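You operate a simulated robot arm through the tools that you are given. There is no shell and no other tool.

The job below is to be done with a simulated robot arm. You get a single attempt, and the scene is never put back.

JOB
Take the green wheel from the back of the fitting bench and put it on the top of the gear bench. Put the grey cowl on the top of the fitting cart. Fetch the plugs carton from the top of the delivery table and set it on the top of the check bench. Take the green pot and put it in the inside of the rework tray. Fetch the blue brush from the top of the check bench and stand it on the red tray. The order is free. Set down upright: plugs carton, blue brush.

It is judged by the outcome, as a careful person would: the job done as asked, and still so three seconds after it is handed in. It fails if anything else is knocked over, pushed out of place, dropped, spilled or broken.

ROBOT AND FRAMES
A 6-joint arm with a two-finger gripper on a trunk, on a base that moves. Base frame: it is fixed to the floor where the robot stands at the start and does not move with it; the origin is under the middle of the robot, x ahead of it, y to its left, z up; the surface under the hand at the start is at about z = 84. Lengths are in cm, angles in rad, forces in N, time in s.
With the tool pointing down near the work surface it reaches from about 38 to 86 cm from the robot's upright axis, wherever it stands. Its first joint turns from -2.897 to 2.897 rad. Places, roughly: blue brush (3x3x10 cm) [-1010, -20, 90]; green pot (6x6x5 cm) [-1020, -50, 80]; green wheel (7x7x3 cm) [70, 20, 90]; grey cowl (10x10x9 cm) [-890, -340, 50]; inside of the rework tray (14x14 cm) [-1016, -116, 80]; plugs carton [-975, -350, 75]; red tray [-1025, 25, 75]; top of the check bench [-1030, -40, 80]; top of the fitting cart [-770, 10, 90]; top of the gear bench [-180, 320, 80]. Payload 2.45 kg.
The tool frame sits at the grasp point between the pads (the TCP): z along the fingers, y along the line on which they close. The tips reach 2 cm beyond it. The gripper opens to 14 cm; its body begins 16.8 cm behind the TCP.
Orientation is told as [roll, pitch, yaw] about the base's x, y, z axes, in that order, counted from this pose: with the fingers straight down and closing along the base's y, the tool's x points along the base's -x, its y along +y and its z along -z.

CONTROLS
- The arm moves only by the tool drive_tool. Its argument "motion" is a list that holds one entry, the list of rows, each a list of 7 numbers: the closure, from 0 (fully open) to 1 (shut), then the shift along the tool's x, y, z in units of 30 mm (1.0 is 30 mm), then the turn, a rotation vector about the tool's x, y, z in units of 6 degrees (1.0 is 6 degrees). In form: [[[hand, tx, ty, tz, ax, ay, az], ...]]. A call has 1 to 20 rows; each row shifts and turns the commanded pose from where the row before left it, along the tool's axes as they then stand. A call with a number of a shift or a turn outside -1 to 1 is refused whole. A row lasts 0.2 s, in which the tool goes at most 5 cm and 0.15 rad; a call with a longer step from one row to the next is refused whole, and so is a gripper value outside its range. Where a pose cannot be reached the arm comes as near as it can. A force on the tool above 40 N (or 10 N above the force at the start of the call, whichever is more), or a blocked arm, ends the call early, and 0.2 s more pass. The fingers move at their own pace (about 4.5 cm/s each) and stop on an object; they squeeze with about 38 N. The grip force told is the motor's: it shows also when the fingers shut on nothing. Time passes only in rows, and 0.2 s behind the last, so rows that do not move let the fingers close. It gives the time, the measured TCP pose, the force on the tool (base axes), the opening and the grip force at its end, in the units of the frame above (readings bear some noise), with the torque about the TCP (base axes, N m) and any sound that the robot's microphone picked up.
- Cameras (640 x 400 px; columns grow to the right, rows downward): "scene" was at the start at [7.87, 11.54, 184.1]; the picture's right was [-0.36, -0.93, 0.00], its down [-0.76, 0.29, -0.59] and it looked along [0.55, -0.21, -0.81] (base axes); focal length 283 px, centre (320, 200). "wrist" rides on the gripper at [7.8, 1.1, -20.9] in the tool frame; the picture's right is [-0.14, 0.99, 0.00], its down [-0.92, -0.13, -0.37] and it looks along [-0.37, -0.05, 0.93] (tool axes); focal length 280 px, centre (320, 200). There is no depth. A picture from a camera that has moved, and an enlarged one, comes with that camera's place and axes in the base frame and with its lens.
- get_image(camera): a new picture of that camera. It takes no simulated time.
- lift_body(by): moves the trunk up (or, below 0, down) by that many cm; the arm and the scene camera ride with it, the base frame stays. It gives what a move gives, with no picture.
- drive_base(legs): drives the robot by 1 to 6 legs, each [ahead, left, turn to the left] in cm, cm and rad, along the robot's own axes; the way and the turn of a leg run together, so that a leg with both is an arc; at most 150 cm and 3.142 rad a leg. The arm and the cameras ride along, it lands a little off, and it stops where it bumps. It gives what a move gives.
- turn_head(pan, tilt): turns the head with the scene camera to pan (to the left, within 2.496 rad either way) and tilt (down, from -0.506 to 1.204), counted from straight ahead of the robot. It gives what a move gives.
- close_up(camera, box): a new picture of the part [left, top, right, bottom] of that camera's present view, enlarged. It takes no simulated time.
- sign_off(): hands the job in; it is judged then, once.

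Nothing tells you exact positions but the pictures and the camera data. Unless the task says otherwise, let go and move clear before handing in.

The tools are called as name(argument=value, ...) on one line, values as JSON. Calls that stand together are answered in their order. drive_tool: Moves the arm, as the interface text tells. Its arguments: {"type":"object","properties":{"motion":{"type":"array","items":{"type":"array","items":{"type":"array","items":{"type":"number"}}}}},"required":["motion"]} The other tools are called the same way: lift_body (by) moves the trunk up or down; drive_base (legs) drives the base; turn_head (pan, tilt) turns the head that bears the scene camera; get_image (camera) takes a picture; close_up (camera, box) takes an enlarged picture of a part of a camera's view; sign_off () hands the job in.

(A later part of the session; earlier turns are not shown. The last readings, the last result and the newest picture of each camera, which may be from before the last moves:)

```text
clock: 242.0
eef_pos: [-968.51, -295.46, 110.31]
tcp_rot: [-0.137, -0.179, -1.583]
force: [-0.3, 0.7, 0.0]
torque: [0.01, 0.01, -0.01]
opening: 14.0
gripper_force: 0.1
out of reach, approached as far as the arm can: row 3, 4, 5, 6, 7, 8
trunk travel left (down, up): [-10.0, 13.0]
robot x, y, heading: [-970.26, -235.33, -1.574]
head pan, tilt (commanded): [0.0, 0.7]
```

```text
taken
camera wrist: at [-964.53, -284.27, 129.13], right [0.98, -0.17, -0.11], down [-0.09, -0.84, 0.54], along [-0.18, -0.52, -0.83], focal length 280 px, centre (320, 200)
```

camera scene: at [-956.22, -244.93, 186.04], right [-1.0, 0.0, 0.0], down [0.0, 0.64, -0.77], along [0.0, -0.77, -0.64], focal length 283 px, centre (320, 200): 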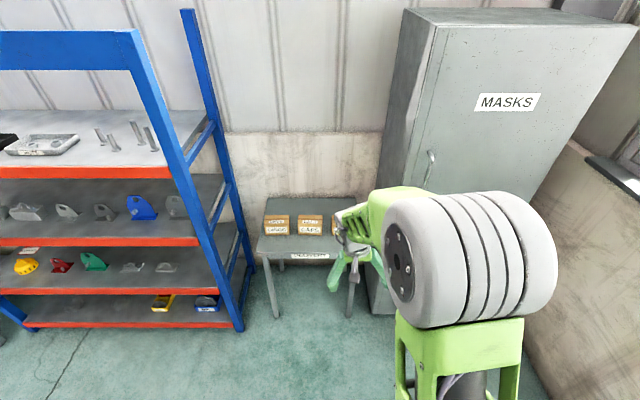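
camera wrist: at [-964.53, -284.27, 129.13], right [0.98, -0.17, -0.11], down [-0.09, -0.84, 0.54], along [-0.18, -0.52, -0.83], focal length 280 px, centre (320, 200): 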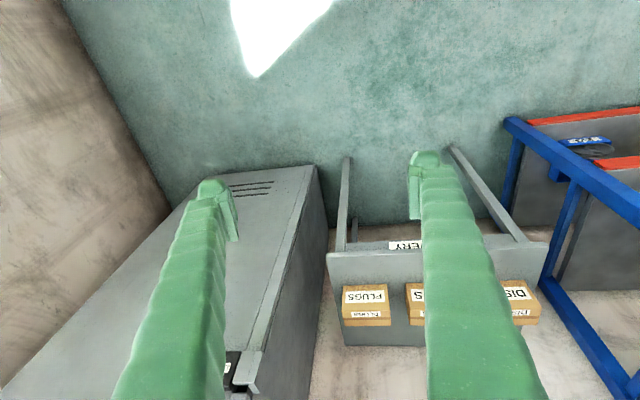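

drive_tool(motion=[[[0, 0, 0, 0, 0, 0, 0], [0, 0, 0, 0, 0, 0, 0], [0, 0, 0, 0, 0, 0, 0]]])

drive_tool(motion=[[[0, 0, 0, 0, -0.4, 0, 0], [0, 0, 0, 0, -0.4, 0, 0], [0, 0, 0, 0, 0, 0, 0]]])

```text
clock: 242.8
eef_pos: [-968.55, -295.49, 110.28]
tcp_rot: [-0.138, -0.181, -1.584]
force: [-0.1, -0.9, -0.6]
torque: [-0.01, -0.01, 0.02]
opening: 14.03
gripper_force: 0.0
trunk travel left (down, up): [-10.0, 13.0]
robot x, y, heading: [-970.24, -235.61, -1.573]
head pan, tilt (commanded): [0.0, 0.7]
```

```text
clock: 243.6
eef_pos: [-968.57, -295.47, 110.22]
tcp_rot: [-0.139, -0.179, -1.583]
force: [-0.1, 0.6, 0.4]
torque: [0.02, -0.02, 0.0]
opening: 13.98
gripper_force: 0.0
out of reach, approached as far as the arm can: row 1
trunk travel left (down, up): [-10.0, 13.0]
robot x, y, heading: [-970.34, -235.75, -1.568]
head pan, tilt (commanded): [0.0, 0.7]
```

drive_tool(motion=[[[0, 0, 0, 0, 0, 0.5, 0], [0, 0, 0, 0, 0, 0.5, 0], [0, 0, 0, 0, 0, 0, 0]]])

drive_tool(motion=[[[0, 0, 0, 0, 0.5, 0, 0], [0, 0, 0, 0, 0.5, 0, 0], [0, 0, 0, 0, 0, 0, 0]]])

```text
clock: 244.4
eef_pos: [-968.42, -295.39, 109.85]
tcp_rot: [-0.157, -0.135, -1.59]
force: [0.5, -0.5, 0.3]
torque: [-0.01, -0.02, 0.0]
opening: 14.01
gripper_force: 0.1
out of reach, approached as far as the arm can: row 1, 2
trunk travel left (down, up): [-10.0, 13.0]
robot x, y, heading: [-970.41, -235.72, -1.574]
head pan, tilt (commanded): [0.0, 0.7]
```

```text
clock: 245.2
eef_pos: [-968.55, -295.29, 109.69]
tcp_rot: [-0.244, -0.128, -1.59]
force: [-0.3, 0.1, 0.3]
torque: [0.0, -0.02, 0.03]
opening: 14.0
gripper_force: 0.2
trunk travel left (down, up): [-10.0, 13.0]
robot x, y, heading: [-969.9, -235.38, -1.569]
head pan, tilt (commanded): [0.0, 0.7]
```

I suspect the wrist sits against a joint limit in an awkward configuration. I test which rotations are free.

drive_tool(motion=[[[0, 0, 0, 0, 0, 0, 0.9], [0, 0, 0, 0, 0, 0, 0.9], [0, 0, 0, 0, 0, 0, 0.9], [0, 0, 0, 0, 0, 0, 0]]])

drive_tool(motion=[[[0, 0, 0, 0, 0, 0, -0.9], [0, 0, 0, 0, 0, 0, -0.9], [0, 0, 0, 0, 0, 0, -0.9], [0, 0, 0, 0, 0, 0, 0]]])

drive_tool(motion=[[[0, 0, 0, 0, 0, 0, -0.9], [0, 0, 0, 0, 0, 0, -0.9], [0, 0, 0, 0, 0, 0, -0.9], [0, 0, 0, 0, 0, 0, 0]]])

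```text
clock: 246.2
eef_pos: [-968.48, -295.19, 109.74]
tcp_rot: [-0.197, -0.19, -1.872]
force: [0.5, 0.8, -0.2]
torque: [0.01, 0.0, -0.01]
opening: 13.99
gripper_force: 0.1
trunk travel left (down, up): [-10.0, 13.0]
robot x, y, heading: [-970.18, -235.68, -1.573]
head pan, tilt (commanded): [0.0, 0.7]
```

```text
clock: 247.2
eef_pos: [-968.63, -295.4, 109.75]
tcp_rot: [-0.243, -0.126, -1.589]
force: [-1.0, 0.8, -0.1]
torque: [0.0, 0.0, -0.01]
opening: 13.97
gripper_force: 0.0
trunk travel left (down, up): [-10.0, 13.0]
robot x, y, heading: [-970.23, -235.21, -1.571]
head pan, tilt (commanded): [0.0, 0.7]
```

```text
clock: 248.2
eef_pos: [-968.52, -295.21, 109.9]
tcp_rot: [-0.267, -0.055, -1.314]
force: [1.2, 0.7, -0.4]
torque: [-0.01, 0.0, 0.01]
opening: 13.99
gripper_force: 0.1
trunk travel left (down, up): [-10.0, 13.0]
robot x, y, heading: [-970.42, -235.57, -1.567]
head pan, tilt (commanded): [0.0, 0.7]
```

Rotations one way are blocked, which fits a flipped wrist (it crossed alignment with the forearm sideways at the cart). I'll back into open floor and unwind it: pitch the tool up past the forearm line, then come back down exactly in-plane.

drive_base(legs=[[-55, 50, 0]])

drive_tool(motion=[[[0, 0, 0, 0, 0, 0, 0.9], [0, 0, 0, 0, 0, 0, 0.9], [0, 0, 0, 0, 0, 0, 0.9], [0, -0.83, 0, 0.09, 0, -1, 0], [0, -0.81, 0, 0.17, 0, -1, 0], [0, -0.79, 0, 0.26, 0, -1, 0], [0, -0.76, 0, 0.34, 0, -1, 0], [0, -0.72, 0, 0.42, 0, -1, 0], [0, -0.67, 0, 0.49, 0, -1, 0], [0, 0, 0, 0, 0, 0, 0]]])

```text
clock: 253.1
eef_pos: [-918.03, -240.52, 109.75]
tcp_rot: [-0.267, -0.055, -1.311]
force: [0.3, 0.5, 0.3]
torque: [0.02, -0.02, 0.0]
opening: 13.99
gripper_force: 0.1
trunk travel left (down, up): [-10.0, 13.0]
robot x, y, heading: [-919.91, -181.0, -1.565]
head pan, tilt (commanded): [0.0, 0.7]
```

```text
clock: 255.3
eef_pos: [-918.6, -255.46, 110.04]
tcp_rot: [-0.327, -0.731, -1.395]
force: [-0.4, -0.5, 0.9]
torque: [0.01, -0.01, -0.02]
opening: 14.01
gripper_force: 0.0
trunk travel left (down, up): [-10.0, 13.0]
robot x, y, heading: [-920.15, -180.96, -1.561]
head pan, tilt (commanded): [0.0, 0.7]
```

drive_tool(motion=[[[0, 0, 0, 0, 0, -1, 0], [0, 0, 0, 0, 0, -1, 0], [0, 0, 0, 0, 0, -1, 0], [0, 0, 0, 0, 0, -1, 0], [0, 0, 0, 0, 0, -1, 0], [0, 0, 0, 0, 0, -1, 0], [0, 0, 0, 0, 0, 0, 0]]])

get_image(camera="wrist")

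turn_head(pan=-0.4, tilt=0.9)

get_image(camera="scene")

```text
clock: 256.9
eef_pos: [-918.6, -255.41, 110.24]
tcp_rot: [-0.933, -1.27, -0.703]
force: [-1.1, 0.4, 0.3]
torque: [0.0, 0.01, 0.03]
opening: 13.98
gripper_force: 0.0
trunk travel left (down, up): [-10.0, 13.0]
robot x, y, heading: [-920.05, -181.01, -1.564]
head pan, tilt (commanded): [0.0, 0.7]
```

```text
taken
camera wrist: at [-917.54, -233.56, 106.1], right [0.99, -0.07, -0.1], down [0.12, 0.19, 0.97], along [-0.05, -0.98, 0.2], focal length 280 px, centre (320, 200)
```

wrist: 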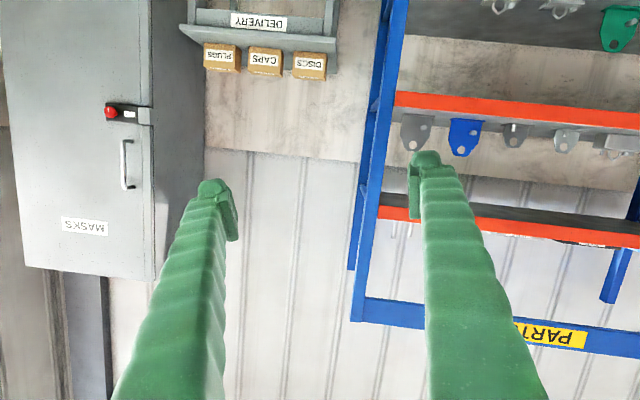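

```text
clock: 257.8
eef_pos: [-918.63, -255.35, 110.2]
tcp_rot: [-0.931, -1.271, -0.707]
force: [0.1, -0.7, -0.4]
torque: [0.02, -0.02, 0.04]
opening: 13.99
gripper_force: 0.1
trunk travel left (down, up): [-10.0, 13.0]
robot x, y, heading: [-920.22, -180.94, -1.564]
head pan, tilt (commanded): [-0.4, 0.901]
```

```text
taken
camera scene: at [-909.02, -188.55, 184.42], right [-0.92, 0.38, 0.0], down [0.3, 0.72, -0.62], along [-0.24, -0.57, -0.78], focal length 283 px, centre (320, 200)
```

scene: 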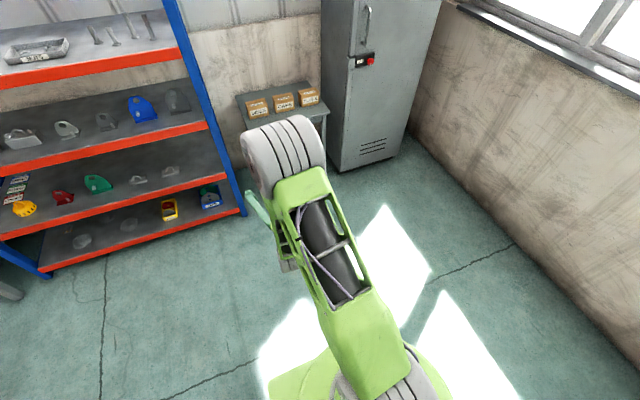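

close_up(camera="scene", box=[220, 100, 420, 300])

```text
2.00 times, centred on (320, 200) of scene
camera zoom: at [-909.02, -188.55, 184.42], right [-0.92, 0.38, 0.0], down [0.3, 0.72, -0.62], along [-0.24, -0.57, -0.78], focal length 566 px, centre (320, 200)
```

zoom: 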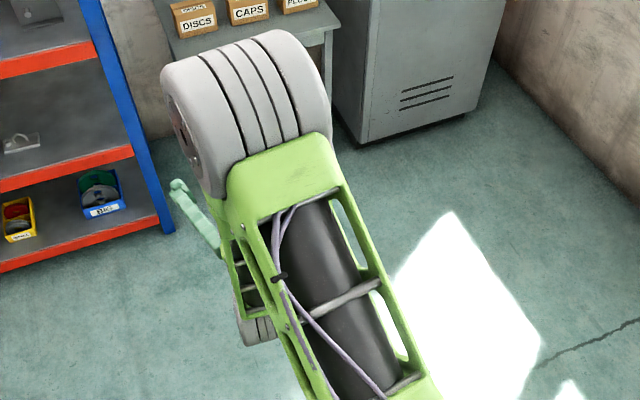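

I now level the tool about its own axis, align it with the robot's heading and centre it, before pitching it back down in-plane.

drive_tool(motion=[[[0, 0, 0, 0, 0, 0, 0.8], [0, 0, 0, 0, 0, 0, 0.8], [0, 0, 0, 0, 0, 0, 0.72], [0, 0, -0.53, 0, -0.9, 0, -0.16], [0, 0, 0, 0, 0, 0, 0]]])

drive_tool(motion=[[[0, 0, 0, 0, 0, 1, 0], [0, 0, 0, 0, 0, 1, 0], [0, 0, 0, 0, 0, 1, 0], [0, 0, 0, 0, 0, 1, 0], [0, 0, 0, 0, 0, 1, 0], [0, 0, 0, 0, 0, 0, 0]]])

```text
clock: 259.0
eef_pos: [-920.17, -255.3, 110.15]
tcp_rot: [-0.001, -1.392, -1.56]
force: [-0.2, -0.9, -0.2]
torque: [0.02, 0.02, 0.03]
opening: 13.99
gripper_force: 0.0
trunk travel left (down, up): [-10.0, 13.0]
robot x, y, heading: [-920.21, -181.09, -1.56]
head pan, tilt (commanded): [-0.4, 0.901]
```

```text
clock: 260.4
eef_pos: [-920.1, -255.34, 110.22]
tcp_rot: [0.0, -0.868, -1.561]
force: [0.0, 0.0, 0.2]
torque: [0.03, -0.01, -0.02]
opening: 14.01
gripper_force: 0.1
trunk travel left (down, up): [-10.0, 13.0]
robot x, y, heading: [-920.12, -180.73, -1.563]
head pan, tilt (commanded): [-0.4, 0.901]
```

drive_tool(motion=[[[0, 0, 0, 0, 0, 1, 0], [0, 0, 0, 0, 0, 1, 0], [0, 0, 0, 0, 0, 1, 0], [0, 0, 0, 0, 0, 1, 0], [0, 0, 0, 0, 0, 0, 0]]])

get_image(camera="scene")

```text
clock: 261.6
eef_pos: [-920.27, -255.33, 110.17]
tcp_rot: [-0.002, -0.448, -1.564]
force: [-0.9, 0.3, 0.3]
torque: [0.0, 0.02, 0.02]
opening: 14.0
gripper_force: 0.1
trunk travel left (down, up): [-10.0, 13.0]
robot x, y, heading: [-919.69, -180.94, -1.56]
head pan, tilt (commanded): [-0.4, 0.901]
```

```text
taken
camera scene: at [-909.02, -188.52, 184.42], right [-0.92, 0.38, 0.0], down [0.3, 0.72, -0.62], along [-0.24, -0.57, -0.78], focal length 283 px, centre (320, 200)
```

scene: 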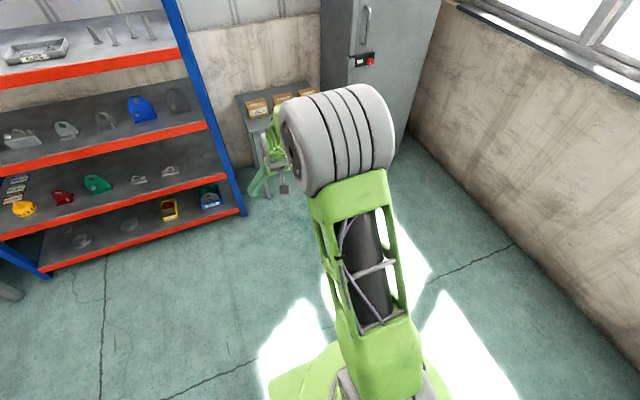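

drive_tool(motion=[[[0, 0, 0, 0, 0, 0.86, 0], [0, 0, 0, 0, 0, 0.86, 0], [0, 0, 0, 0, 0, 0.86, 0], [0, 0, 0, 0, 0, 0.86, 0], [0, 0, 0, 0, 0, 0.84, 0], [0, 0, 0, 0, 0, 0, 0]]])

drive_tool(motion=[[[0, 0.7, 0, -0.2, 0, 0, 0], [0, 0.7, 0, -0.2, 0, 0, 0], [0, 0.7, 0, -0.2, 0, 0, 0], [0, 0.7, 0, -0.2, 0, 0, 0], [0, 0.7, 0, -0.2, 0, 0, 0], [0, 0.7, 0, -0.2, 0, 0, 0], [0, 0.7, 0, -0.2, 0, 0, 0], [0, 0, 0, 0, 0, 0, 0]]])

get_image(camera="scene")

```text
clock: 263.0
eef_pos: [-920.16, -255.23, 110.11]
tcp_rot: [-0.002, -0.001, -1.565]
force: [-0.6, 0.6, 0.3]
torque: [0.01, -0.01, 0.01]
opening: 13.97
gripper_force: 0.1
trunk travel left (down, up): [-10.0, 13.0]
robot x, y, heading: [-920.24, -180.53, -1.566]
head pan, tilt (commanded): [-0.4, 0.901]
```

```text
clock: 264.8
eef_pos: [-920.13, -240.71, 114.11]
tcp_rot: [-0.001, -0.001, -1.564]
force: [-0.5, -0.4, 0.5]
torque: [0.02, 0.03, 0.03]
opening: 14.01
gripper_force: 0.1
trunk travel left (down, up): [-10.0, 13.0]
robot x, y, heading: [-920.1, -180.91, -1.566]
head pan, tilt (commanded): [-0.4, 0.901]
```

```text
taken
camera scene: at [-909.02, -188.57, 184.42], right [-0.92, 0.38, 0.0], down [0.3, 0.72, -0.62], along [-0.24, -0.57, -0.78], focal length 283 px, centre (320, 200)
```

scene: 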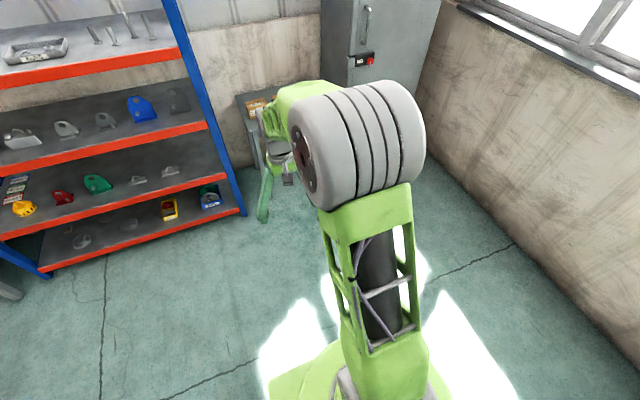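

The tool is vertical again with full freedom. I drive back in front of the delivery table.

drive_base(legs=[[50, -51, -0.005]])

turn_head(pan=-0.1, tilt=0.7)

get_image(camera="scene")

get_image(camera="wrist")

close_up(camera="scene", box=[240, 180, 400, 280])

```text
clock: 269.8
eef_pos: [-971.84, -290.44, 114.25]
tcp_rot: [0.0, -0.001, -1.571]
force: [-0.6, 0.1, 0.5]
torque: [0.05, 0.0, 0.0]
opening: 13.98
gripper_force: 0.1
trunk travel left (down, up): [-10.0, 13.0]
robot x, y, heading: [-971.48, -230.64, -1.567]
head pan, tilt (commanded): [-0.4, 0.901]
```

```text
clock: 270.6
eef_pos: [-971.95, -290.64, 114.31]
tcp_rot: [-0.003, -0.002, -1.571]
force: [-0.1, 0.2, 0.1]
torque: [0.0, 0.02, 0.01]
opening: 14.02
gripper_force: 0.0
trunk travel left (down, up): [-10.0, 13.0]
robot x, y, heading: [-971.47, -230.94, -1.575]
head pan, tilt (commanded): [-0.099, 0.7]
```

```text
taken
camera scene: at [-958.19, -240.18, 186.03], right [-0.99, 0.1, 0.0], down [0.07, 0.64, -0.76], along [-0.08, -0.76, -0.64], focal length 283 px, centre (320, 200)
```

scene: 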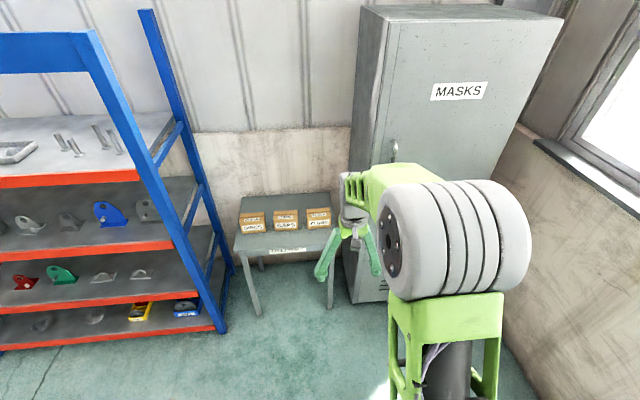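

```text
taken
camera wrist: at [-970.82, -282.86, 135.19], right [0.99, -0.14, 0.0], down [-0.13, -0.92, 0.37], along [-0.05, -0.37, -0.93], focal length 280 px, centre (320, 200)
```

wrist: 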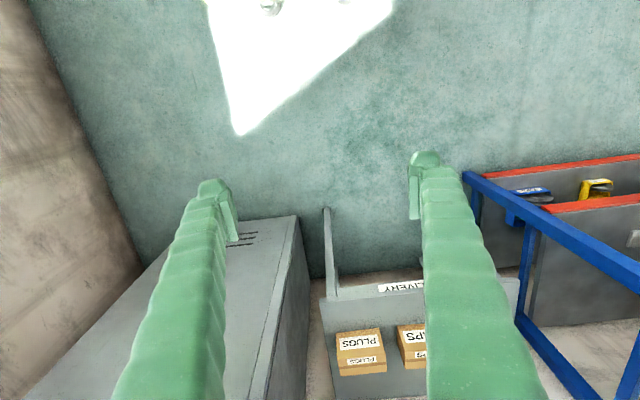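

```text
4.00 times, centred on (320, 230) of scene
camera zoom: at [-958.19, -240.18, 186.03], right [-0.99, 0.1, 0.0], down [0.07, 0.64, -0.76], along [-0.08, -0.76, -0.64], focal length 1132 px, centre (320, 80)
```

zoom: 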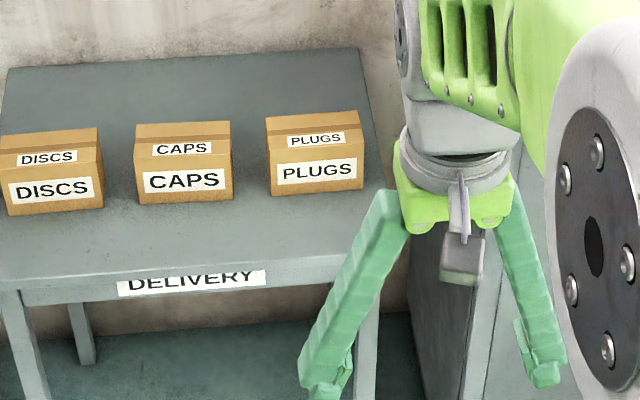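

The plugs carton is about 13×8×7.5 cm, centred near (−969.8, −357.6) on a table at z≈70. I turn the hand 90° (camera away from the cabinet) to grip its 8 cm depth, lower the trunk, and approach.

drive_tool(motion=[[[0, 0, 0, 0, 0, 0, 1], [0, 0, 0, 0, 0, 0, 1], [0, 0, 0, 0, 0, 0, 1], [0, 0, 0, 0, 0, 0, 1], [0, 0, 0, 0, 0, 0, 1], [0, 0, 0, 0, 0, 0, 1], [0, 0, 0, 0, 0, 0, 1], [0, 0, 0, 0, 0, 0, 1], [0, 0, 0, 0, 0, 0, 1], [0, 0, 0, 0, 0, 0, 1], [0, 0, 0, 0, 0, 0, 1], [0, 0, 0, 0, 0, 0, 1], [0, 0, 0, 0, 0, 0, 1], [0, 0, 0, 0, 0, 0, 1], [0, 0, 0, 0, 0, 0, 1], [0, 0, 0, 0, 0, 0, 0]]])

drive_base(legs=[[46, 8, 0.003]])

lift_body(by=-10)

get_image(camera="wrist")

get_image(camera="scene")

```text
clock: 274.0
eef_pos: [-971.98, -290.71, 114.34]
tcp_rot: [0.001, -0.002, 3.14]
force: [0.7, -0.8, -0.4]
torque: [0.02, -0.02, -0.01]
opening: 13.99
gripper_force: 0.2
trunk travel left (down, up): [-10.0, 13.0]
robot x, y, heading: [-971.2, -230.93, -1.575]
head pan, tilt (commanded): [-0.099, 0.7]
```

```text
clock: 276.8
eef_pos: [-963.25, -336.28, 114.17]
tcp_rot: [0.003, -0.001, -3.134]
force: [0.9, 0.2, -0.1]
torque: [0.03, 0.01, 0.01]
opening: 14.0
gripper_force: 0.1
trunk travel left (down, up): [-10.0, 13.0]
robot x, y, heading: [-963.47, -276.56, -1.567]
head pan, tilt (commanded): [-0.099, 0.7]
```

```text
clock: 278.1
eef_pos: [-963.25, -336.13, 104.31]
tcp_rot: [0.003, -0.001, -3.134]
force: [0.1, 0.0, 0.9]
torque: [-0.08, 0.0, -0.03]
opening: 13.96
gripper_force: 0.1
trunk travel left (down, up): [0.0, 23.0]
robot x, y, heading: [-963.34, -276.73, -1.567]
head pan, tilt (commanded): [-0.099, 0.7]
```

```text
taken
camera wrist: at [-955.49, -337.22, 125.24], right [-0.13, -0.99, 0.0], down [-0.92, 0.12, 0.37], along [-0.37, 0.05, -0.93], focal length 280 px, centre (320, 200)
```

wrist: 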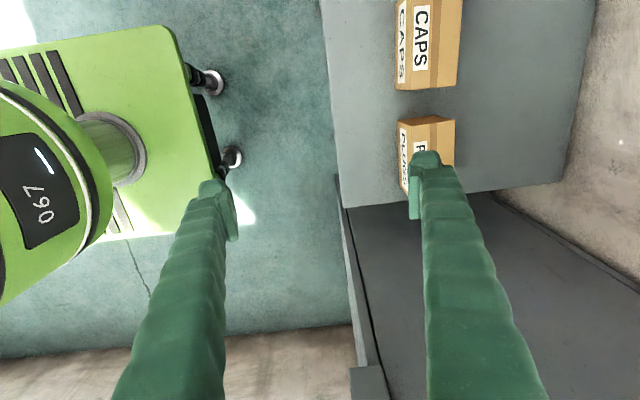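

```text
taken
camera scene: at [-950.01, -285.58, 176.05], right [-1.0, 0.09, 0.0], down [0.06, 0.64, -0.77], along [-0.07, -0.76, -0.64], focal length 283 px, centre (320, 200)
```

scene: 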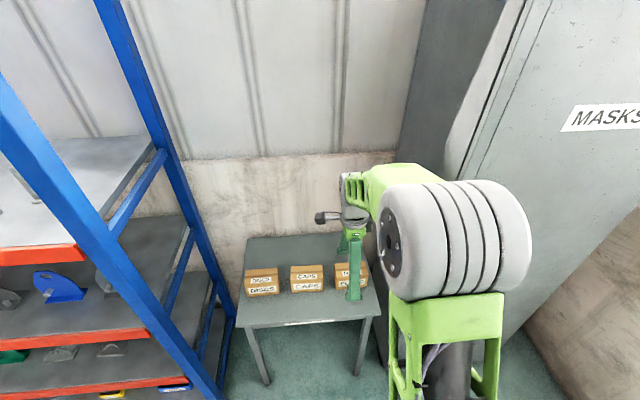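

Triangulating again puts the table at z≈73 and the carton centre at about (−969.4, −354.0). I move above it and check.

drive_tool(motion=[[[0, -0.293, 0.851, 0, 0, 0, 0], [0, -0.293, 0.851, 0, 0, 0, 0], [0, -0.293, 0.851, 0, 0, 0, 0], [0, -0.293, 0.851, 0, 0, 0, 0], [0, -0.293, 0.851, 0, 0, 0, 0], [0, -0.293, 0.851, 0, 0, 0, 0], [0, -0.293, 0.851, 0, 0, 0, 0], [0, 0, 0, 1, 0, 0, 0], [0, 0, 0, 1, 0, 0, 0], [0, 0, 0, 0, 0, 0, 0]]])

get_image(camera="wrist")

get_image(camera="scene")

```text
clock: 280.3
eef_pos: [-969.28, -354.15, 98.35]
tcp_rot: [0.003, -0.003, -3.134]
force: [0.3, 0.1, -0.1]
torque: [0.02, 0.03, 0.02]
opening: 14.01
gripper_force: 0.0
trunk travel left (down, up): [0.0, 23.0]
robot x, y, heading: [-963.71, -276.44, -1.565]
head pan, tilt (commanded): [-0.099, 0.7]
```

```text
taken
camera wrist: at [-961.58, -355.2, 119.26], right [-0.13, -0.99, 0.0], down [-0.92, 0.12, 0.37], along [-0.37, 0.05, -0.93], focal length 280 px, centre (320, 200)
```

wrist: 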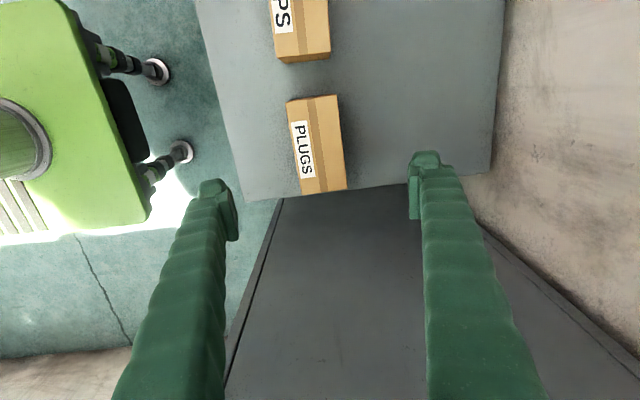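

```text
taken
camera scene: at [-950.01, -285.61, 176.04], right [-1.0, 0.09, 0.0], down [0.06, 0.64, -0.76], along [-0.07, -0.76, -0.64], focal length 283 px, centre (320, 200)
```

scene: 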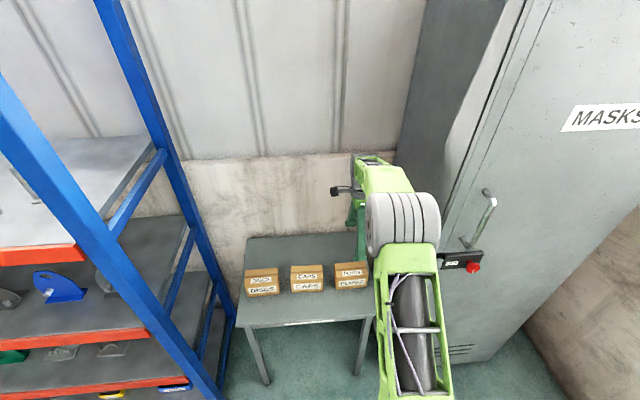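

The carton is well centred under the hand (centre ≈ (−969.3, −353.9)). I descend and grip.

drive_tool(motion=[[[0, 0, -0.08, 1, 0, 0, 0], [0, 0, 0, 1, 0, 0, 0], [0, 0, 0, 1, 0, 0, 0], [0, 0, 0, 1, 0, 0, 0], [0, 0, 0, 1, 0, 0, 0], [0, 0, 0, 1, 0, 0, 0], [0, 0, 0, 0.6, 0, 0, 0], [0, 0, 0, 0.3, 0, 0, 0], [0, 0, 0, 0, 0, 0, 0]]])

get_image(camera="wrist")

```text
clock: 282.3
eef_pos: [-969.37, -354.0, 77.68]
tcp_rot: [0.002, -0.001, -3.136]
force: [-0.2, 0.0, -0.5]
torque: [0.02, 0.0, 0.05]
opening: 14.0
gripper_force: 0.0
trunk travel left (down, up): [0.0, 23.0]
robot x, y, heading: [-962.98, -276.68, -1.565]
head pan, tilt (commanded): [-0.099, 0.7]
```

```text
taken
camera wrist: at [-961.54, -354.97, 98.55], right [-0.13, -0.99, 0.0], down [-0.92, 0.12, 0.37], along [-0.37, 0.05, -0.93], focal length 280 px, centre (320, 200)
```

wrist: 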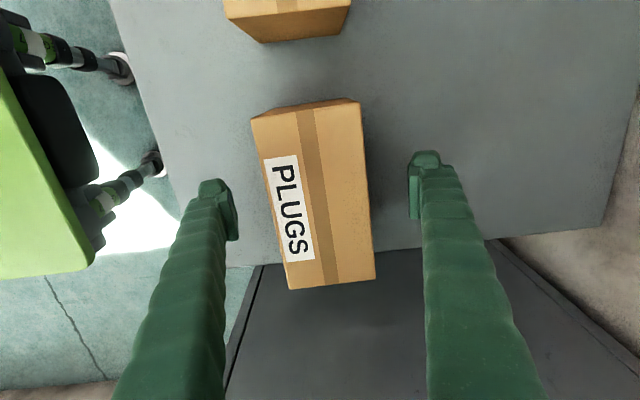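

drive_tool(motion=[[[1, 0, 0, 0, 0, 0, 0], [1, 0, 0, 0, 0, 0, 0], [1, 0, 0, 0, 0, 0, 0], [1, 0, 0, 0, 0, 0, 0], [1, 0, 0, 0, 0, 0, 0], [1, 0, 0, 0, 0, 0, 0], [1, 0, 0, 0, 0, 0, 0]]])

drive_tool(motion=[[[1, 0, 0, -0.3, 0, 0, 0], [1, 0, 0, -0.8, 0, 0, 0], [1, 0, 0, -1, 0, 0, 0], [1, 0, 0, -1, 0, 0, 0], [1, 0, 0, -1, 0, 0, 0], [1, 0, 0, -1, 0, 0, 0], [1, 0, 0, -1, 0, 0, 0], [1, 0, 0, -1, 0, 0, 0], [1, 0, 0, 0, 0, 0, 0]]])

get_image(camera="wrist")

```text
clock: 283.9
eef_pos: [-969.34, -353.94, 77.73]
tcp_rot: [0.001, -0.002, -3.131]
force: [-0.7, -0.9, 1.1]
torque: [0.03, 0.01, 0.13]
opening: 7.22
gripper_force: 38.0
trunk travel left (down, up): [0.0, 23.0]
robot x, y, heading: [-963.23, -276.58, -1.566]
head pan, tilt (commanded): [-0.099, 0.7]
```

```text
clock: 285.9
eef_pos: [-969.37, -353.76, 98.94]
tcp_rot: [0.003, -0.003, -3.133]
force: [-0.3, 0.0, -3.0]
torque: [-0.02, 0.0, -0.04]
opening: 7.22
gripper_force: 38.0
trunk travel left (down, up): [0.0, 23.0]
robot x, y, heading: [-963.4, -276.4, -1.567]
head pan, tilt (commanded): [-0.099, 0.7]
```

```text
taken
camera wrist: at [-961.55, -354.85, 119.85], right [-0.13, -0.99, 0.0], down [-0.92, 0.12, 0.37], along [-0.37, 0.05, -0.93], focal length 280 px, centre (320, 200)
```

wrist: 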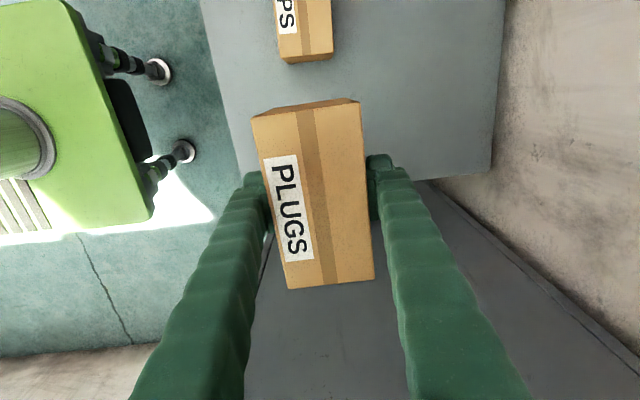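

The carton is held level. I retract, back away, raise the trunk and turn towards the check bench.

drive_tool(motion=[[[1, 0.29, -0.85, 0, 0, 0, 0], [1, 0.29, -0.85, 0, 0, 0, 0], [1, 0.29, -0.85, 0, 0, 0, 0], [1, 0.29, -0.85, 0, 0, 0, 0], [1, 0.29, -0.85, 0, 0, 0, 0], [1, 0.29, -0.85, 0, 0, 0, 0], [1, 0.29, -0.85, 0, 0, 0, 0], [1, 0, 0, 0, 0, 0, 0]]])

drive_base(legs=[[-80, 50, 0]])

lift_body(by=10)

drive_base(legs=[[0, 0, -1.5708]])

turn_head(pan=-0.7, tilt=0.5)

get_image(camera="scene")

```text
clock: 287.7
eef_pos: [-963.44, -335.9, 98.98]
tcp_rot: [0.001, -0.004, -3.136]
force: [0.3, -0.2, -2.5]
torque: [-0.04, 0.03, -0.01]
opening: 7.19
gripper_force: 37.9
trunk travel left (down, up): [0.0, 23.0]
robot x, y, heading: [-963.04, -276.43, -1.559]
head pan, tilt (commanded): [-0.099, 0.7]
```

```text
clock: 292.6
eef_pos: [-914.13, -256.23, 98.95]
tcp_rot: [0.001, -0.003, 3.139]
force: [0.4, -1.2, -2.8]
torque: [0.0, 0.05, 0.0]
opening: 7.2
gripper_force: 38.5
trunk travel left (down, up): [0.0, 23.0]
robot x, y, heading: [-913.86, -196.69, -1.57]
head pan, tilt (commanded): [-0.099, 0.7]
```

```text
clock: 293.9
eef_pos: [-914.29, -256.29, 108.96]
tcp_rot: [0.001, -0.002, 3.139]
force: [0.5, -0.2, -3.6]
torque: [0.01, 0.03, 0.03]
opening: 7.21
gripper_force: 38.0
trunk travel left (down, up): [-10.0, 13.0]
robot x, y, heading: [-913.91, -196.48, -1.575]
head pan, tilt (commanded): [-0.099, 0.7]
```

```text
clock: 298.2
eef_pos: [-973.07, -195.97, 108.95]
tcp_rot: [0.002, -0.001, 1.568]
force: [-0.2, -0.1, -4.1]
torque: [0.01, -0.02, 0.02]
opening: 7.2
gripper_force: 37.7
trunk travel left (down, up): [-10.0, 13.0]
robot x, y, heading: [-913.64, -196.99, 3.134]
head pan, tilt (commanded): [-0.099, 0.7]
```

```text
clock: 299.2
eef_pos: [-973.16, -196.09, 108.84]
tcp_rot: [0.001, -0.002, 1.568]
force: [-0.5, -0.6, -4.0]
torque: [-0.02, 0.01, 0.01]
opening: 7.21
gripper_force: 37.5
trunk travel left (down, up): [-10.0, 13.0]
robot x, y, heading: [-913.47, -196.66, 3.135]
head pan, tilt (commanded): [-0.7, 0.499]
```

```text
taken
camera scene: at [-921.63, -204.76, 187.8], right [0.65, 0.76, 0.0], down [0.37, -0.31, -0.88], along [-0.67, 0.57, -0.48], focal length 283 px, centre (320, 200)
```

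scene: 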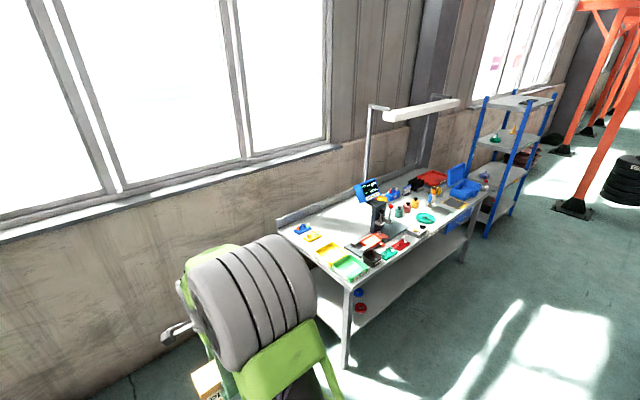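

close_up(camera="scene", box=[270, 150, 510, 300])

close_up(camera="scene", box=[350, 155, 510, 275])

```text
2.67 times, centred on (390, 225) of scene
camera zoom: at [-921.63, -204.76, 187.8], right [0.65, 0.76, 0.0], down [0.37, -0.31, -0.88], along [-0.67, 0.57, -0.48], focal length 754 px, centre (133, 133)
```

zoom: 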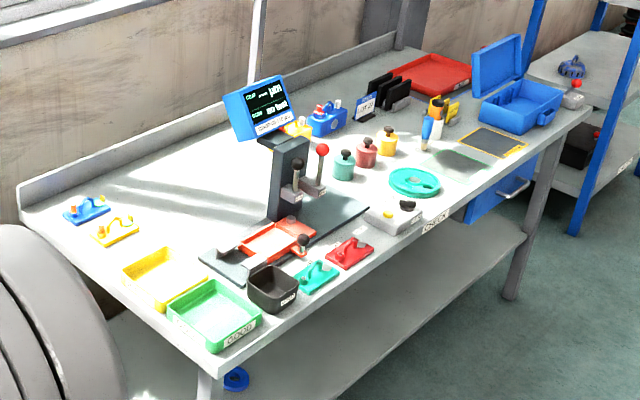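

```text
3.33 times, centred on (430, 215) of scene
camera zoom: at [-921.63, -204.76, 187.8], right [0.65, 0.76, 0.0], down [0.37, -0.31, -0.88], along [-0.67, 0.57, -0.48], focal length 943 px, centre (-47, 150)
```

zoom: 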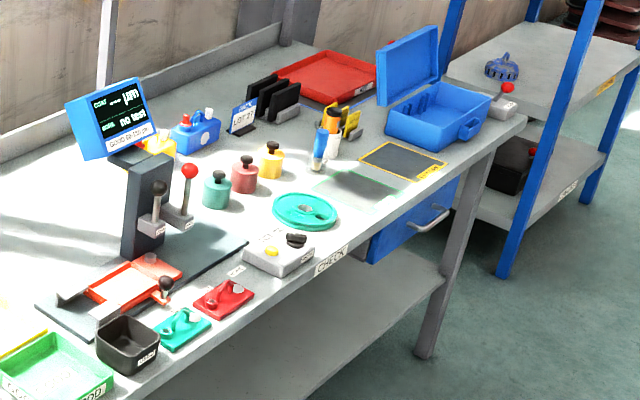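

The check bench top is near z≈77, x −1063…−992, y −124…49; there's a free zone at the back-left around (−1035, −86) between the clamps and the tester. I strafe in front of it and look.

drive_base(legs=[[0, -109, 0.006], [20, 0, 0]])

turn_head(pan=0.0, tilt=0.75)

get_image(camera="scene")

close_up(camera="scene", box=[150, 130, 390, 290])

get_image(camera="wrist")

```text
clock: 310.2
eef_pos: [-993.79, -88.31, 108.88]
tcp_rot: [-0.001, -0.003, 1.584]
force: [0.2, -0.1, -4.0]
torque: [0.01, -0.08, 0.0]
opening: 7.17
gripper_force: 37.7
trunk travel left (down, up): [-10.0, 13.0]
robot x, y, heading: [-934.01, -88.27, -3.128]
head pan, tilt (commanded): [-0.7, 0.499]
```

```text
clock: 311.3
eef_pos: [-993.59, -88.34, 108.95]
tcp_rot: [0.001, -0.001, 1.585]
force: [0.2, 0.3, -4.4]
torque: [0.04, -0.04, -0.01]
opening: 7.22
gripper_force: 37.6
trunk travel left (down, up): [-10.0, 13.0]
robot x, y, heading: [-934.17, -88.0, -3.128]
head pan, tilt (commanded): [0.0, 0.75]
```

```text
taken
camera scene: at [-943.23, -102.01, 185.61], right [-0.01, 1.0, 0.0], down [0.68, 0.01, -0.73], along [-0.73, -0.01, -0.68], focal length 283 px, centre (320, 200)
```

scene: 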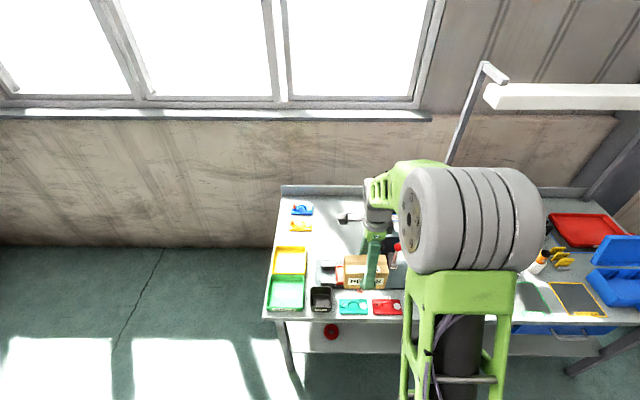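

```text
2.50 times, centred on (270, 210) of scene
camera zoom: at [-943.23, -102.01, 185.61], right [-0.01, 1.0, 0.0], down [0.68, 0.01, -0.73], along [-0.73, -0.01, -0.68], focal length 707 px, centre (445, 175)
```

zoom: 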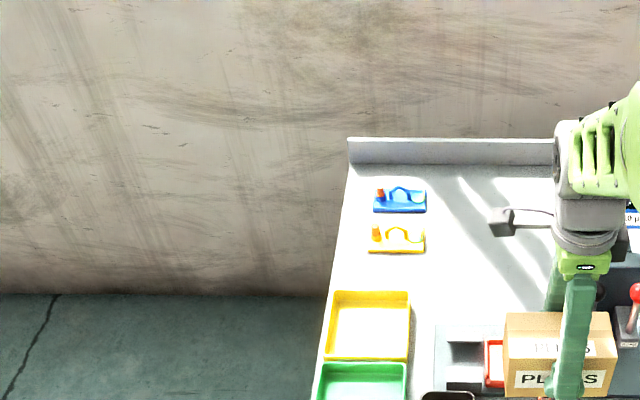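

```text
taken
camera wrist: at [-994.63, -96.26, 129.82], right [-0.99, 0.12, 0.0], down [0.11, 0.92, 0.37], along [0.04, 0.37, -0.93], focal length 280 px, centre (320, 200)
```

wrist: 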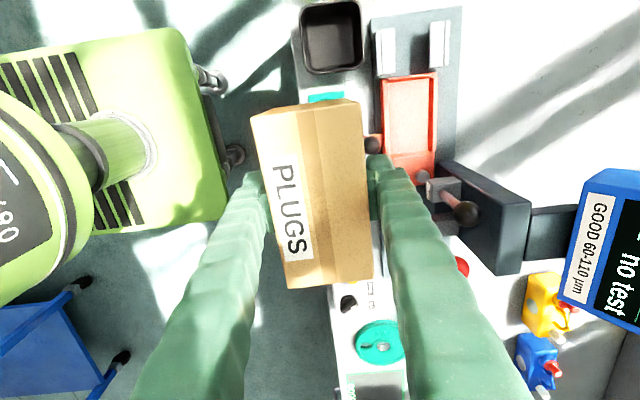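

The yellow tray is the rework tray (its spot matches). The tester's screen overhangs to about y=−82, so I'll set the carton a little further left, at about (−1036, −95.5). I shift left and go forward.

drive_base(legs=[[0, 8, -0.012], [21, 0, 0]])

get_image(camera="scene")

get_image(camera="wrist")

```text
clock: 313.9
eef_pos: [-1014.49, -95.75, 108.92]
tcp_rot: [0.0, -0.001, 1.572]
force: [0.0, 0.9, -4.2]
torque: [0.0, -0.02, 0.0]
opening: 7.19
gripper_force: 38.2
trunk travel left (down, up): [-10.0, 13.0]
robot x, y, heading: [-954.51, -96.39, -3.143]
head pan, tilt (commanded): [0.0, 0.75]
```

```text
taken
camera scene: at [-964.31, -109.98, 185.6], right [0.0, 1.0, 0.0], down [0.68, 0.0, -0.73], along [-0.73, 0.0, -0.68], focal length 283 px, centre (320, 200)
```

scene: 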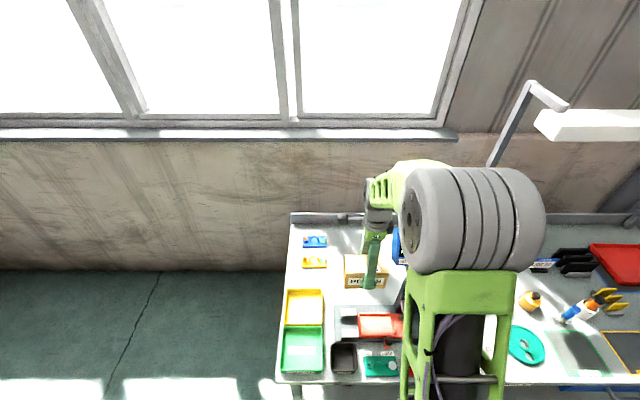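

```text
taken
camera wrist: at [-1015.6, -103.64, 129.76], right [-0.99, 0.13, 0.0], down [0.12, 0.92, 0.37], along [0.05, 0.37, -0.93], focal length 280 px, centre (320, 200)
```

wrist: 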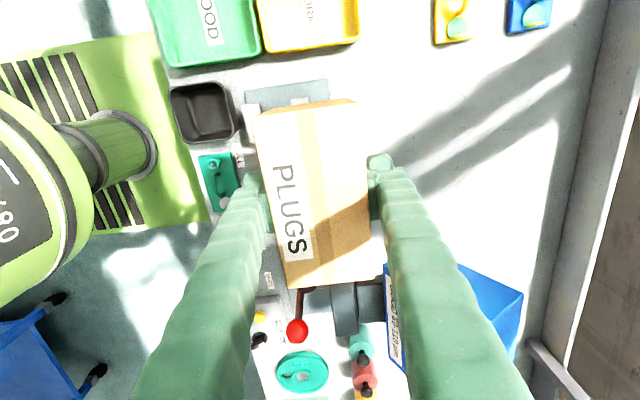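

The tray reads "…ORK" (rework) — good. I extend over the spot, keeping about 5 cm from the screen and 4 cm from the clamps, and lower.

drive_tool(motion=[[[1, 0.12, 0.8, 0, 0, 0, 0], [1, 0.12, 0.9, 0, 0, 0, 0], [1, 0.11, 0.9, 0, 0, 0, 0], [1, 0, 0.9, 0, 0, 0, 0], [1, 0, 0.9, 0, 0, 0, 0], [1, 0, 0.9, 0, 0, 0, 0], [1, 0, 0.9, 0, 0, 0, 0], [1, 0, 0.97, 0, 0, 0, 0], [1, 0, 0, 0, 0, 0, 0]]])

get_image(camera="wrist")

get_image(camera="scene")

```text
clock: 315.9
eef_pos: [-1036.02, -96.82, 109.0]
tcp_rot: [0.002, -0.001, 1.575]
force: [-0.5, 0.5, -3.8]
torque: [-0.01, 0.02, 0.0]
opening: 7.19
gripper_force: 38.6
trunk travel left (down, up): [-10.0, 13.0]
robot x, y, heading: [-954.82, -96.09, -3.143]
head pan, tilt (commanded): [0.0, 0.75]
```

```text
taken
camera wrist: at [-1037.06, -104.74, 129.84], right [-0.99, 0.13, 0.0], down [0.13, 0.92, 0.37], along [0.05, 0.37, -0.93], focal length 280 px, centre (320, 200)
```

wrist: 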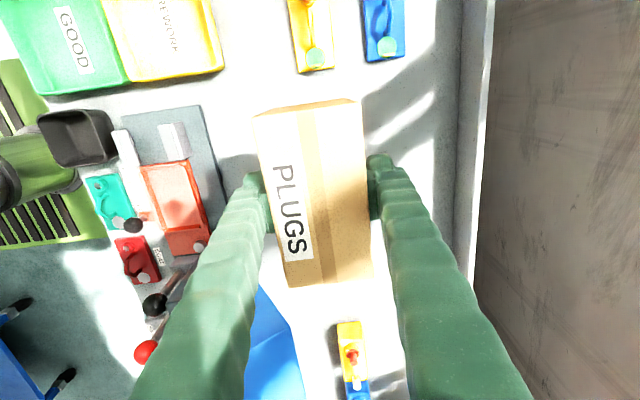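

```text
taken
camera scene: at [-964.14, -109.99, 185.62], right [0.0, 1.0, 0.0], down [0.68, 0.0, -0.73], along [-0.73, 0.0, -0.68], focal length 283 px, centre (320, 200)
```

scene: 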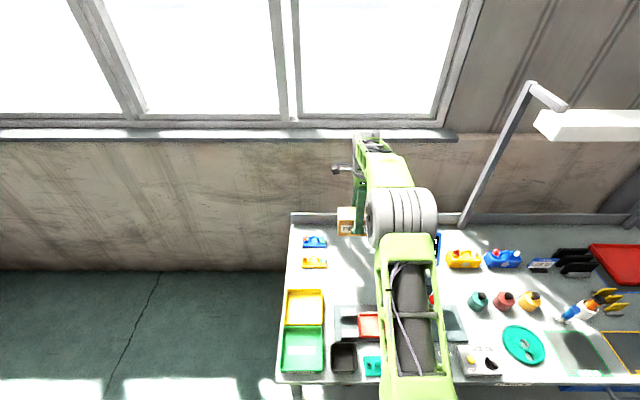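

Labels confirm REWORK on the yellow tray. My upper arm would come low over the tester if I descend from here, so I raise the trunk and shift the base left, letting the arm reach in from the side of the trays instead.

lift_body(by=13)

drive_base(legs=[[0, 28, 0]])

drive_tool(motion=[[[1, -0.9, 0, 0, 0, 0, 0], [1, -0.9, 0, 0, 0, 0, 0], [1, -0.9, 0, 0, 0, 0, 0], [1, -0.9, 0, 0, 0, 0, 0], [1, -0.9, 0, 0, 0, 0, 0], [1, -0.9, 0, 0, 0, 0, 0], [1, -0.9, 0, 0, 0, 0, 0], [1, -0.9, 0, 0, 0, 0, 0], [1, -0.9, 0, 0, 0, 0, 0], [1, -0.9, 0, 0, 0, 0, 0], [1, 0, 0, 0, 0, 0, 0]]])

get_image(camera="scene")

get_image(camera="wrist")

```text
clock: 317.5
eef_pos: [-1036.08, -96.79, 121.79]
tcp_rot: [-0.001, -0.003, 1.574]
force: [-0.1, 0.1, -4.2]
torque: [0.02, 0.01, -0.02]
opening: 7.2
gripper_force: 38.0
trunk travel left (down, up): [-23.0, 0.0]
robot x, y, heading: [-954.98, -95.89, -3.138]
head pan, tilt (commanded): [0.0, 0.75]
```

```text
clock: 320.5
eef_pos: [-1035.97, -124.81, 121.96]
tcp_rot: [0.001, -0.003, 1.57]
force: [0.9, 0.3, -4.2]
torque: [0.03, -0.01, 0.01]
opening: 7.2
gripper_force: 37.8
trunk travel left (down, up): [-23.0, 0.0]
robot x, y, heading: [-954.94, -124.33, 3.142]
head pan, tilt (commanded): [0.0, 0.75]
```

```text
clock: 322.9
eef_pos: [-1035.9, -97.93, 121.75]
tcp_rot: [0.001, -0.003, 1.571]
force: [1.0, 0.0, -4.8]
torque: [0.02, 0.0, -0.05]
opening: 7.19
gripper_force: 38.0
trunk travel left (down, up): [-23.0, 0.0]
robot x, y, heading: [-954.44, -124.37, 3.14]
head pan, tilt (commanded): [0.0, 0.75]
```

```text
taken
camera scene: at [-964.17, -138.24, 198.61], right [0.0, 1.0, 0.0], down [0.68, 0.0, -0.73], along [-0.73, 0.0, -0.68], focal length 283 px, centre (320, 200)
```

scene: 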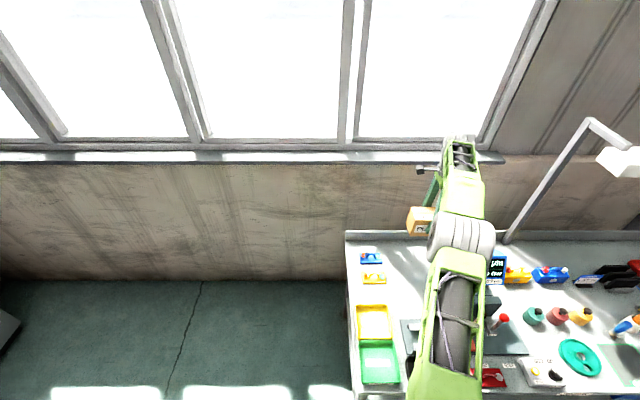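

```text
taken
camera wrist: at [-1037.06, -105.8, 142.83], right [-0.99, 0.14, 0.0], down [0.13, 0.92, 0.37], along [0.05, 0.37, -0.93], focal length 280 px, centre (320, 200)
```

wrist: 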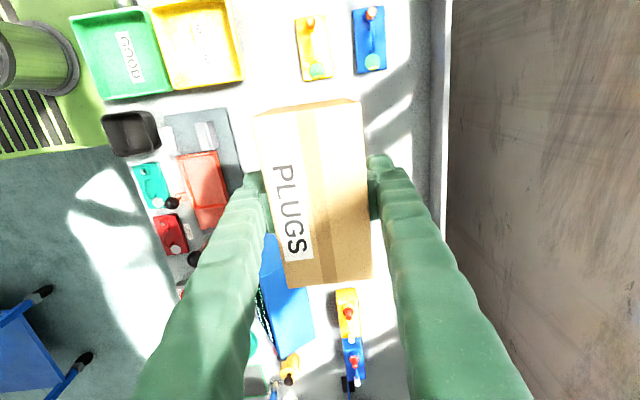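

The elbow now stays well clear of the tester's screen. I lower toward the bench.

drive_tool(motion=[[[1, 0, 0, 1, 0, 0, 0], [1, 0, 0, 1, 0, 0, 0], [1, 0, 0, 1, 0, 0, 0], [1, 0, 0, 1, 0, 0, 0], [1, 0, 0, 1, 0, 0, 0], [1, 0, 0, 1, 0, 0, 0], [1, 0, 0, 1, 0, 0, 0], [1, 0, 0, 0, 0, 0, 0]]])

get_image(camera="scene")

get_image(camera="wrist")

```text
clock: 324.7
eef_pos: [-1035.99, -97.74, 100.95]
tcp_rot: [0.0, -0.002, 1.571]
force: [-0.4, 0.6, -3.4]
torque: [0.01, 0.01, -0.03]
opening: 7.2
gripper_force: 38.0
trunk travel left (down, up): [-23.0, 0.0]
robot x, y, heading: [-955.34, -124.49, 3.139]
head pan, tilt (commanded): [0.0, 0.75]
```

```text
taken
camera scene: at [-964.16, -138.18, 198.62], right [0.0, 1.0, 0.0], down [0.68, 0.0, -0.73], along [-0.73, 0.0, -0.68], focal length 283 px, centre (320, 200)
```

scene: 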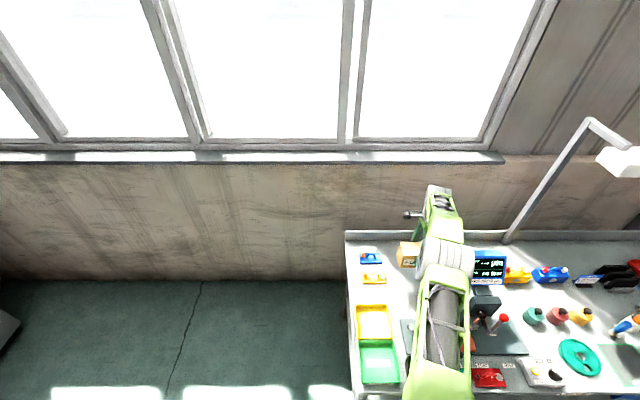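

```text
taken
camera wrist: at [-1037.09, -105.65, 121.81], right [-0.99, 0.14, 0.0], down [0.13, 0.92, 0.37], along [0.05, 0.37, -0.93], focal length 280 px, centre (320, 200)
```

wrist: 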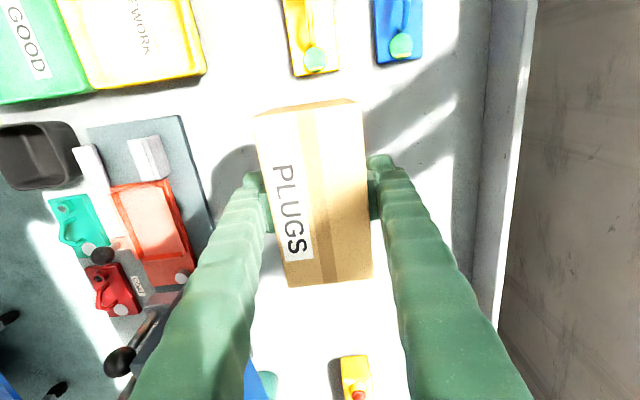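

drive_tool(motion=[[[1, -0.25, 0, 0.9, 0, 0, 0], [1, -0.25, 0, 0.9, 0, 0, 0], [1, 0, 0, 0.9, 0, 0, 0], [1, 0, 0, 0.9, 0, 0, 0], [1, 0, 0, 0.9, 0, 0, 0], [1, 0, 0, 0.5, 0, 0, 0], [1, 0, 0, 0, 0, 0, 0]]])

get_image(camera="wrist")

close_up(camera="scene", box=[340, 170, 520, 310])

```text
clock: 326.3
eef_pos: [-1033.85, -96.91, 86.51]
tcp_rot: [0.001, -0.002, 1.571]
force: [0.2, 0.9, -3.9]
torque: [-0.03, 0.02, -0.02]
opening: 7.2
gripper_force: 38.1
out of reach, approached as far as the arm can: row 3, 4, 5, 6
trunk travel left (down, up): [-23.0, 0.0]
robot x, y, heading: [-954.98, -124.2, 3.142]
head pan, tilt (commanded): [0.0, 0.75]
```

```text
taken
camera wrist: at [-1034.99, -104.92, 107.42], right [-0.99, 0.14, 0.0], down [0.13, 0.92, 0.37], along [0.05, 0.37, -0.93], focal length 280 px, centre (320, 200)
```

wrist: 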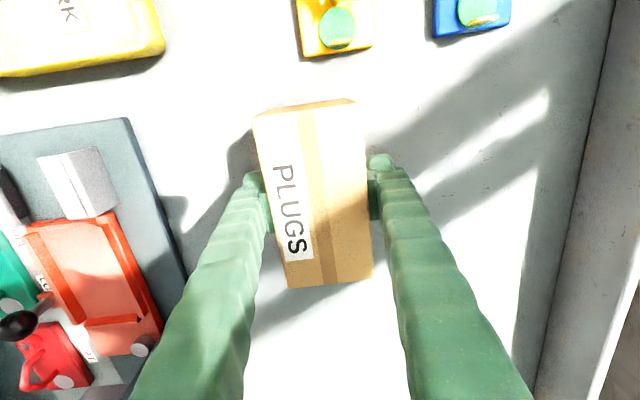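

```text
2.86 times, centred on (430, 240) of scene
camera zoom: at [-964.22, -138.16, 198.61], right [0.0, 1.0, 0.0], down [0.68, 0.0, -0.73], along [-0.73, 0.0, -0.68], focal length 808 px, centre (6, 86)
```

zoom: 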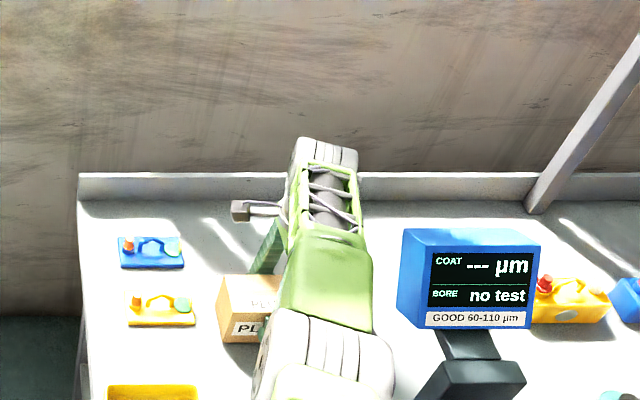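

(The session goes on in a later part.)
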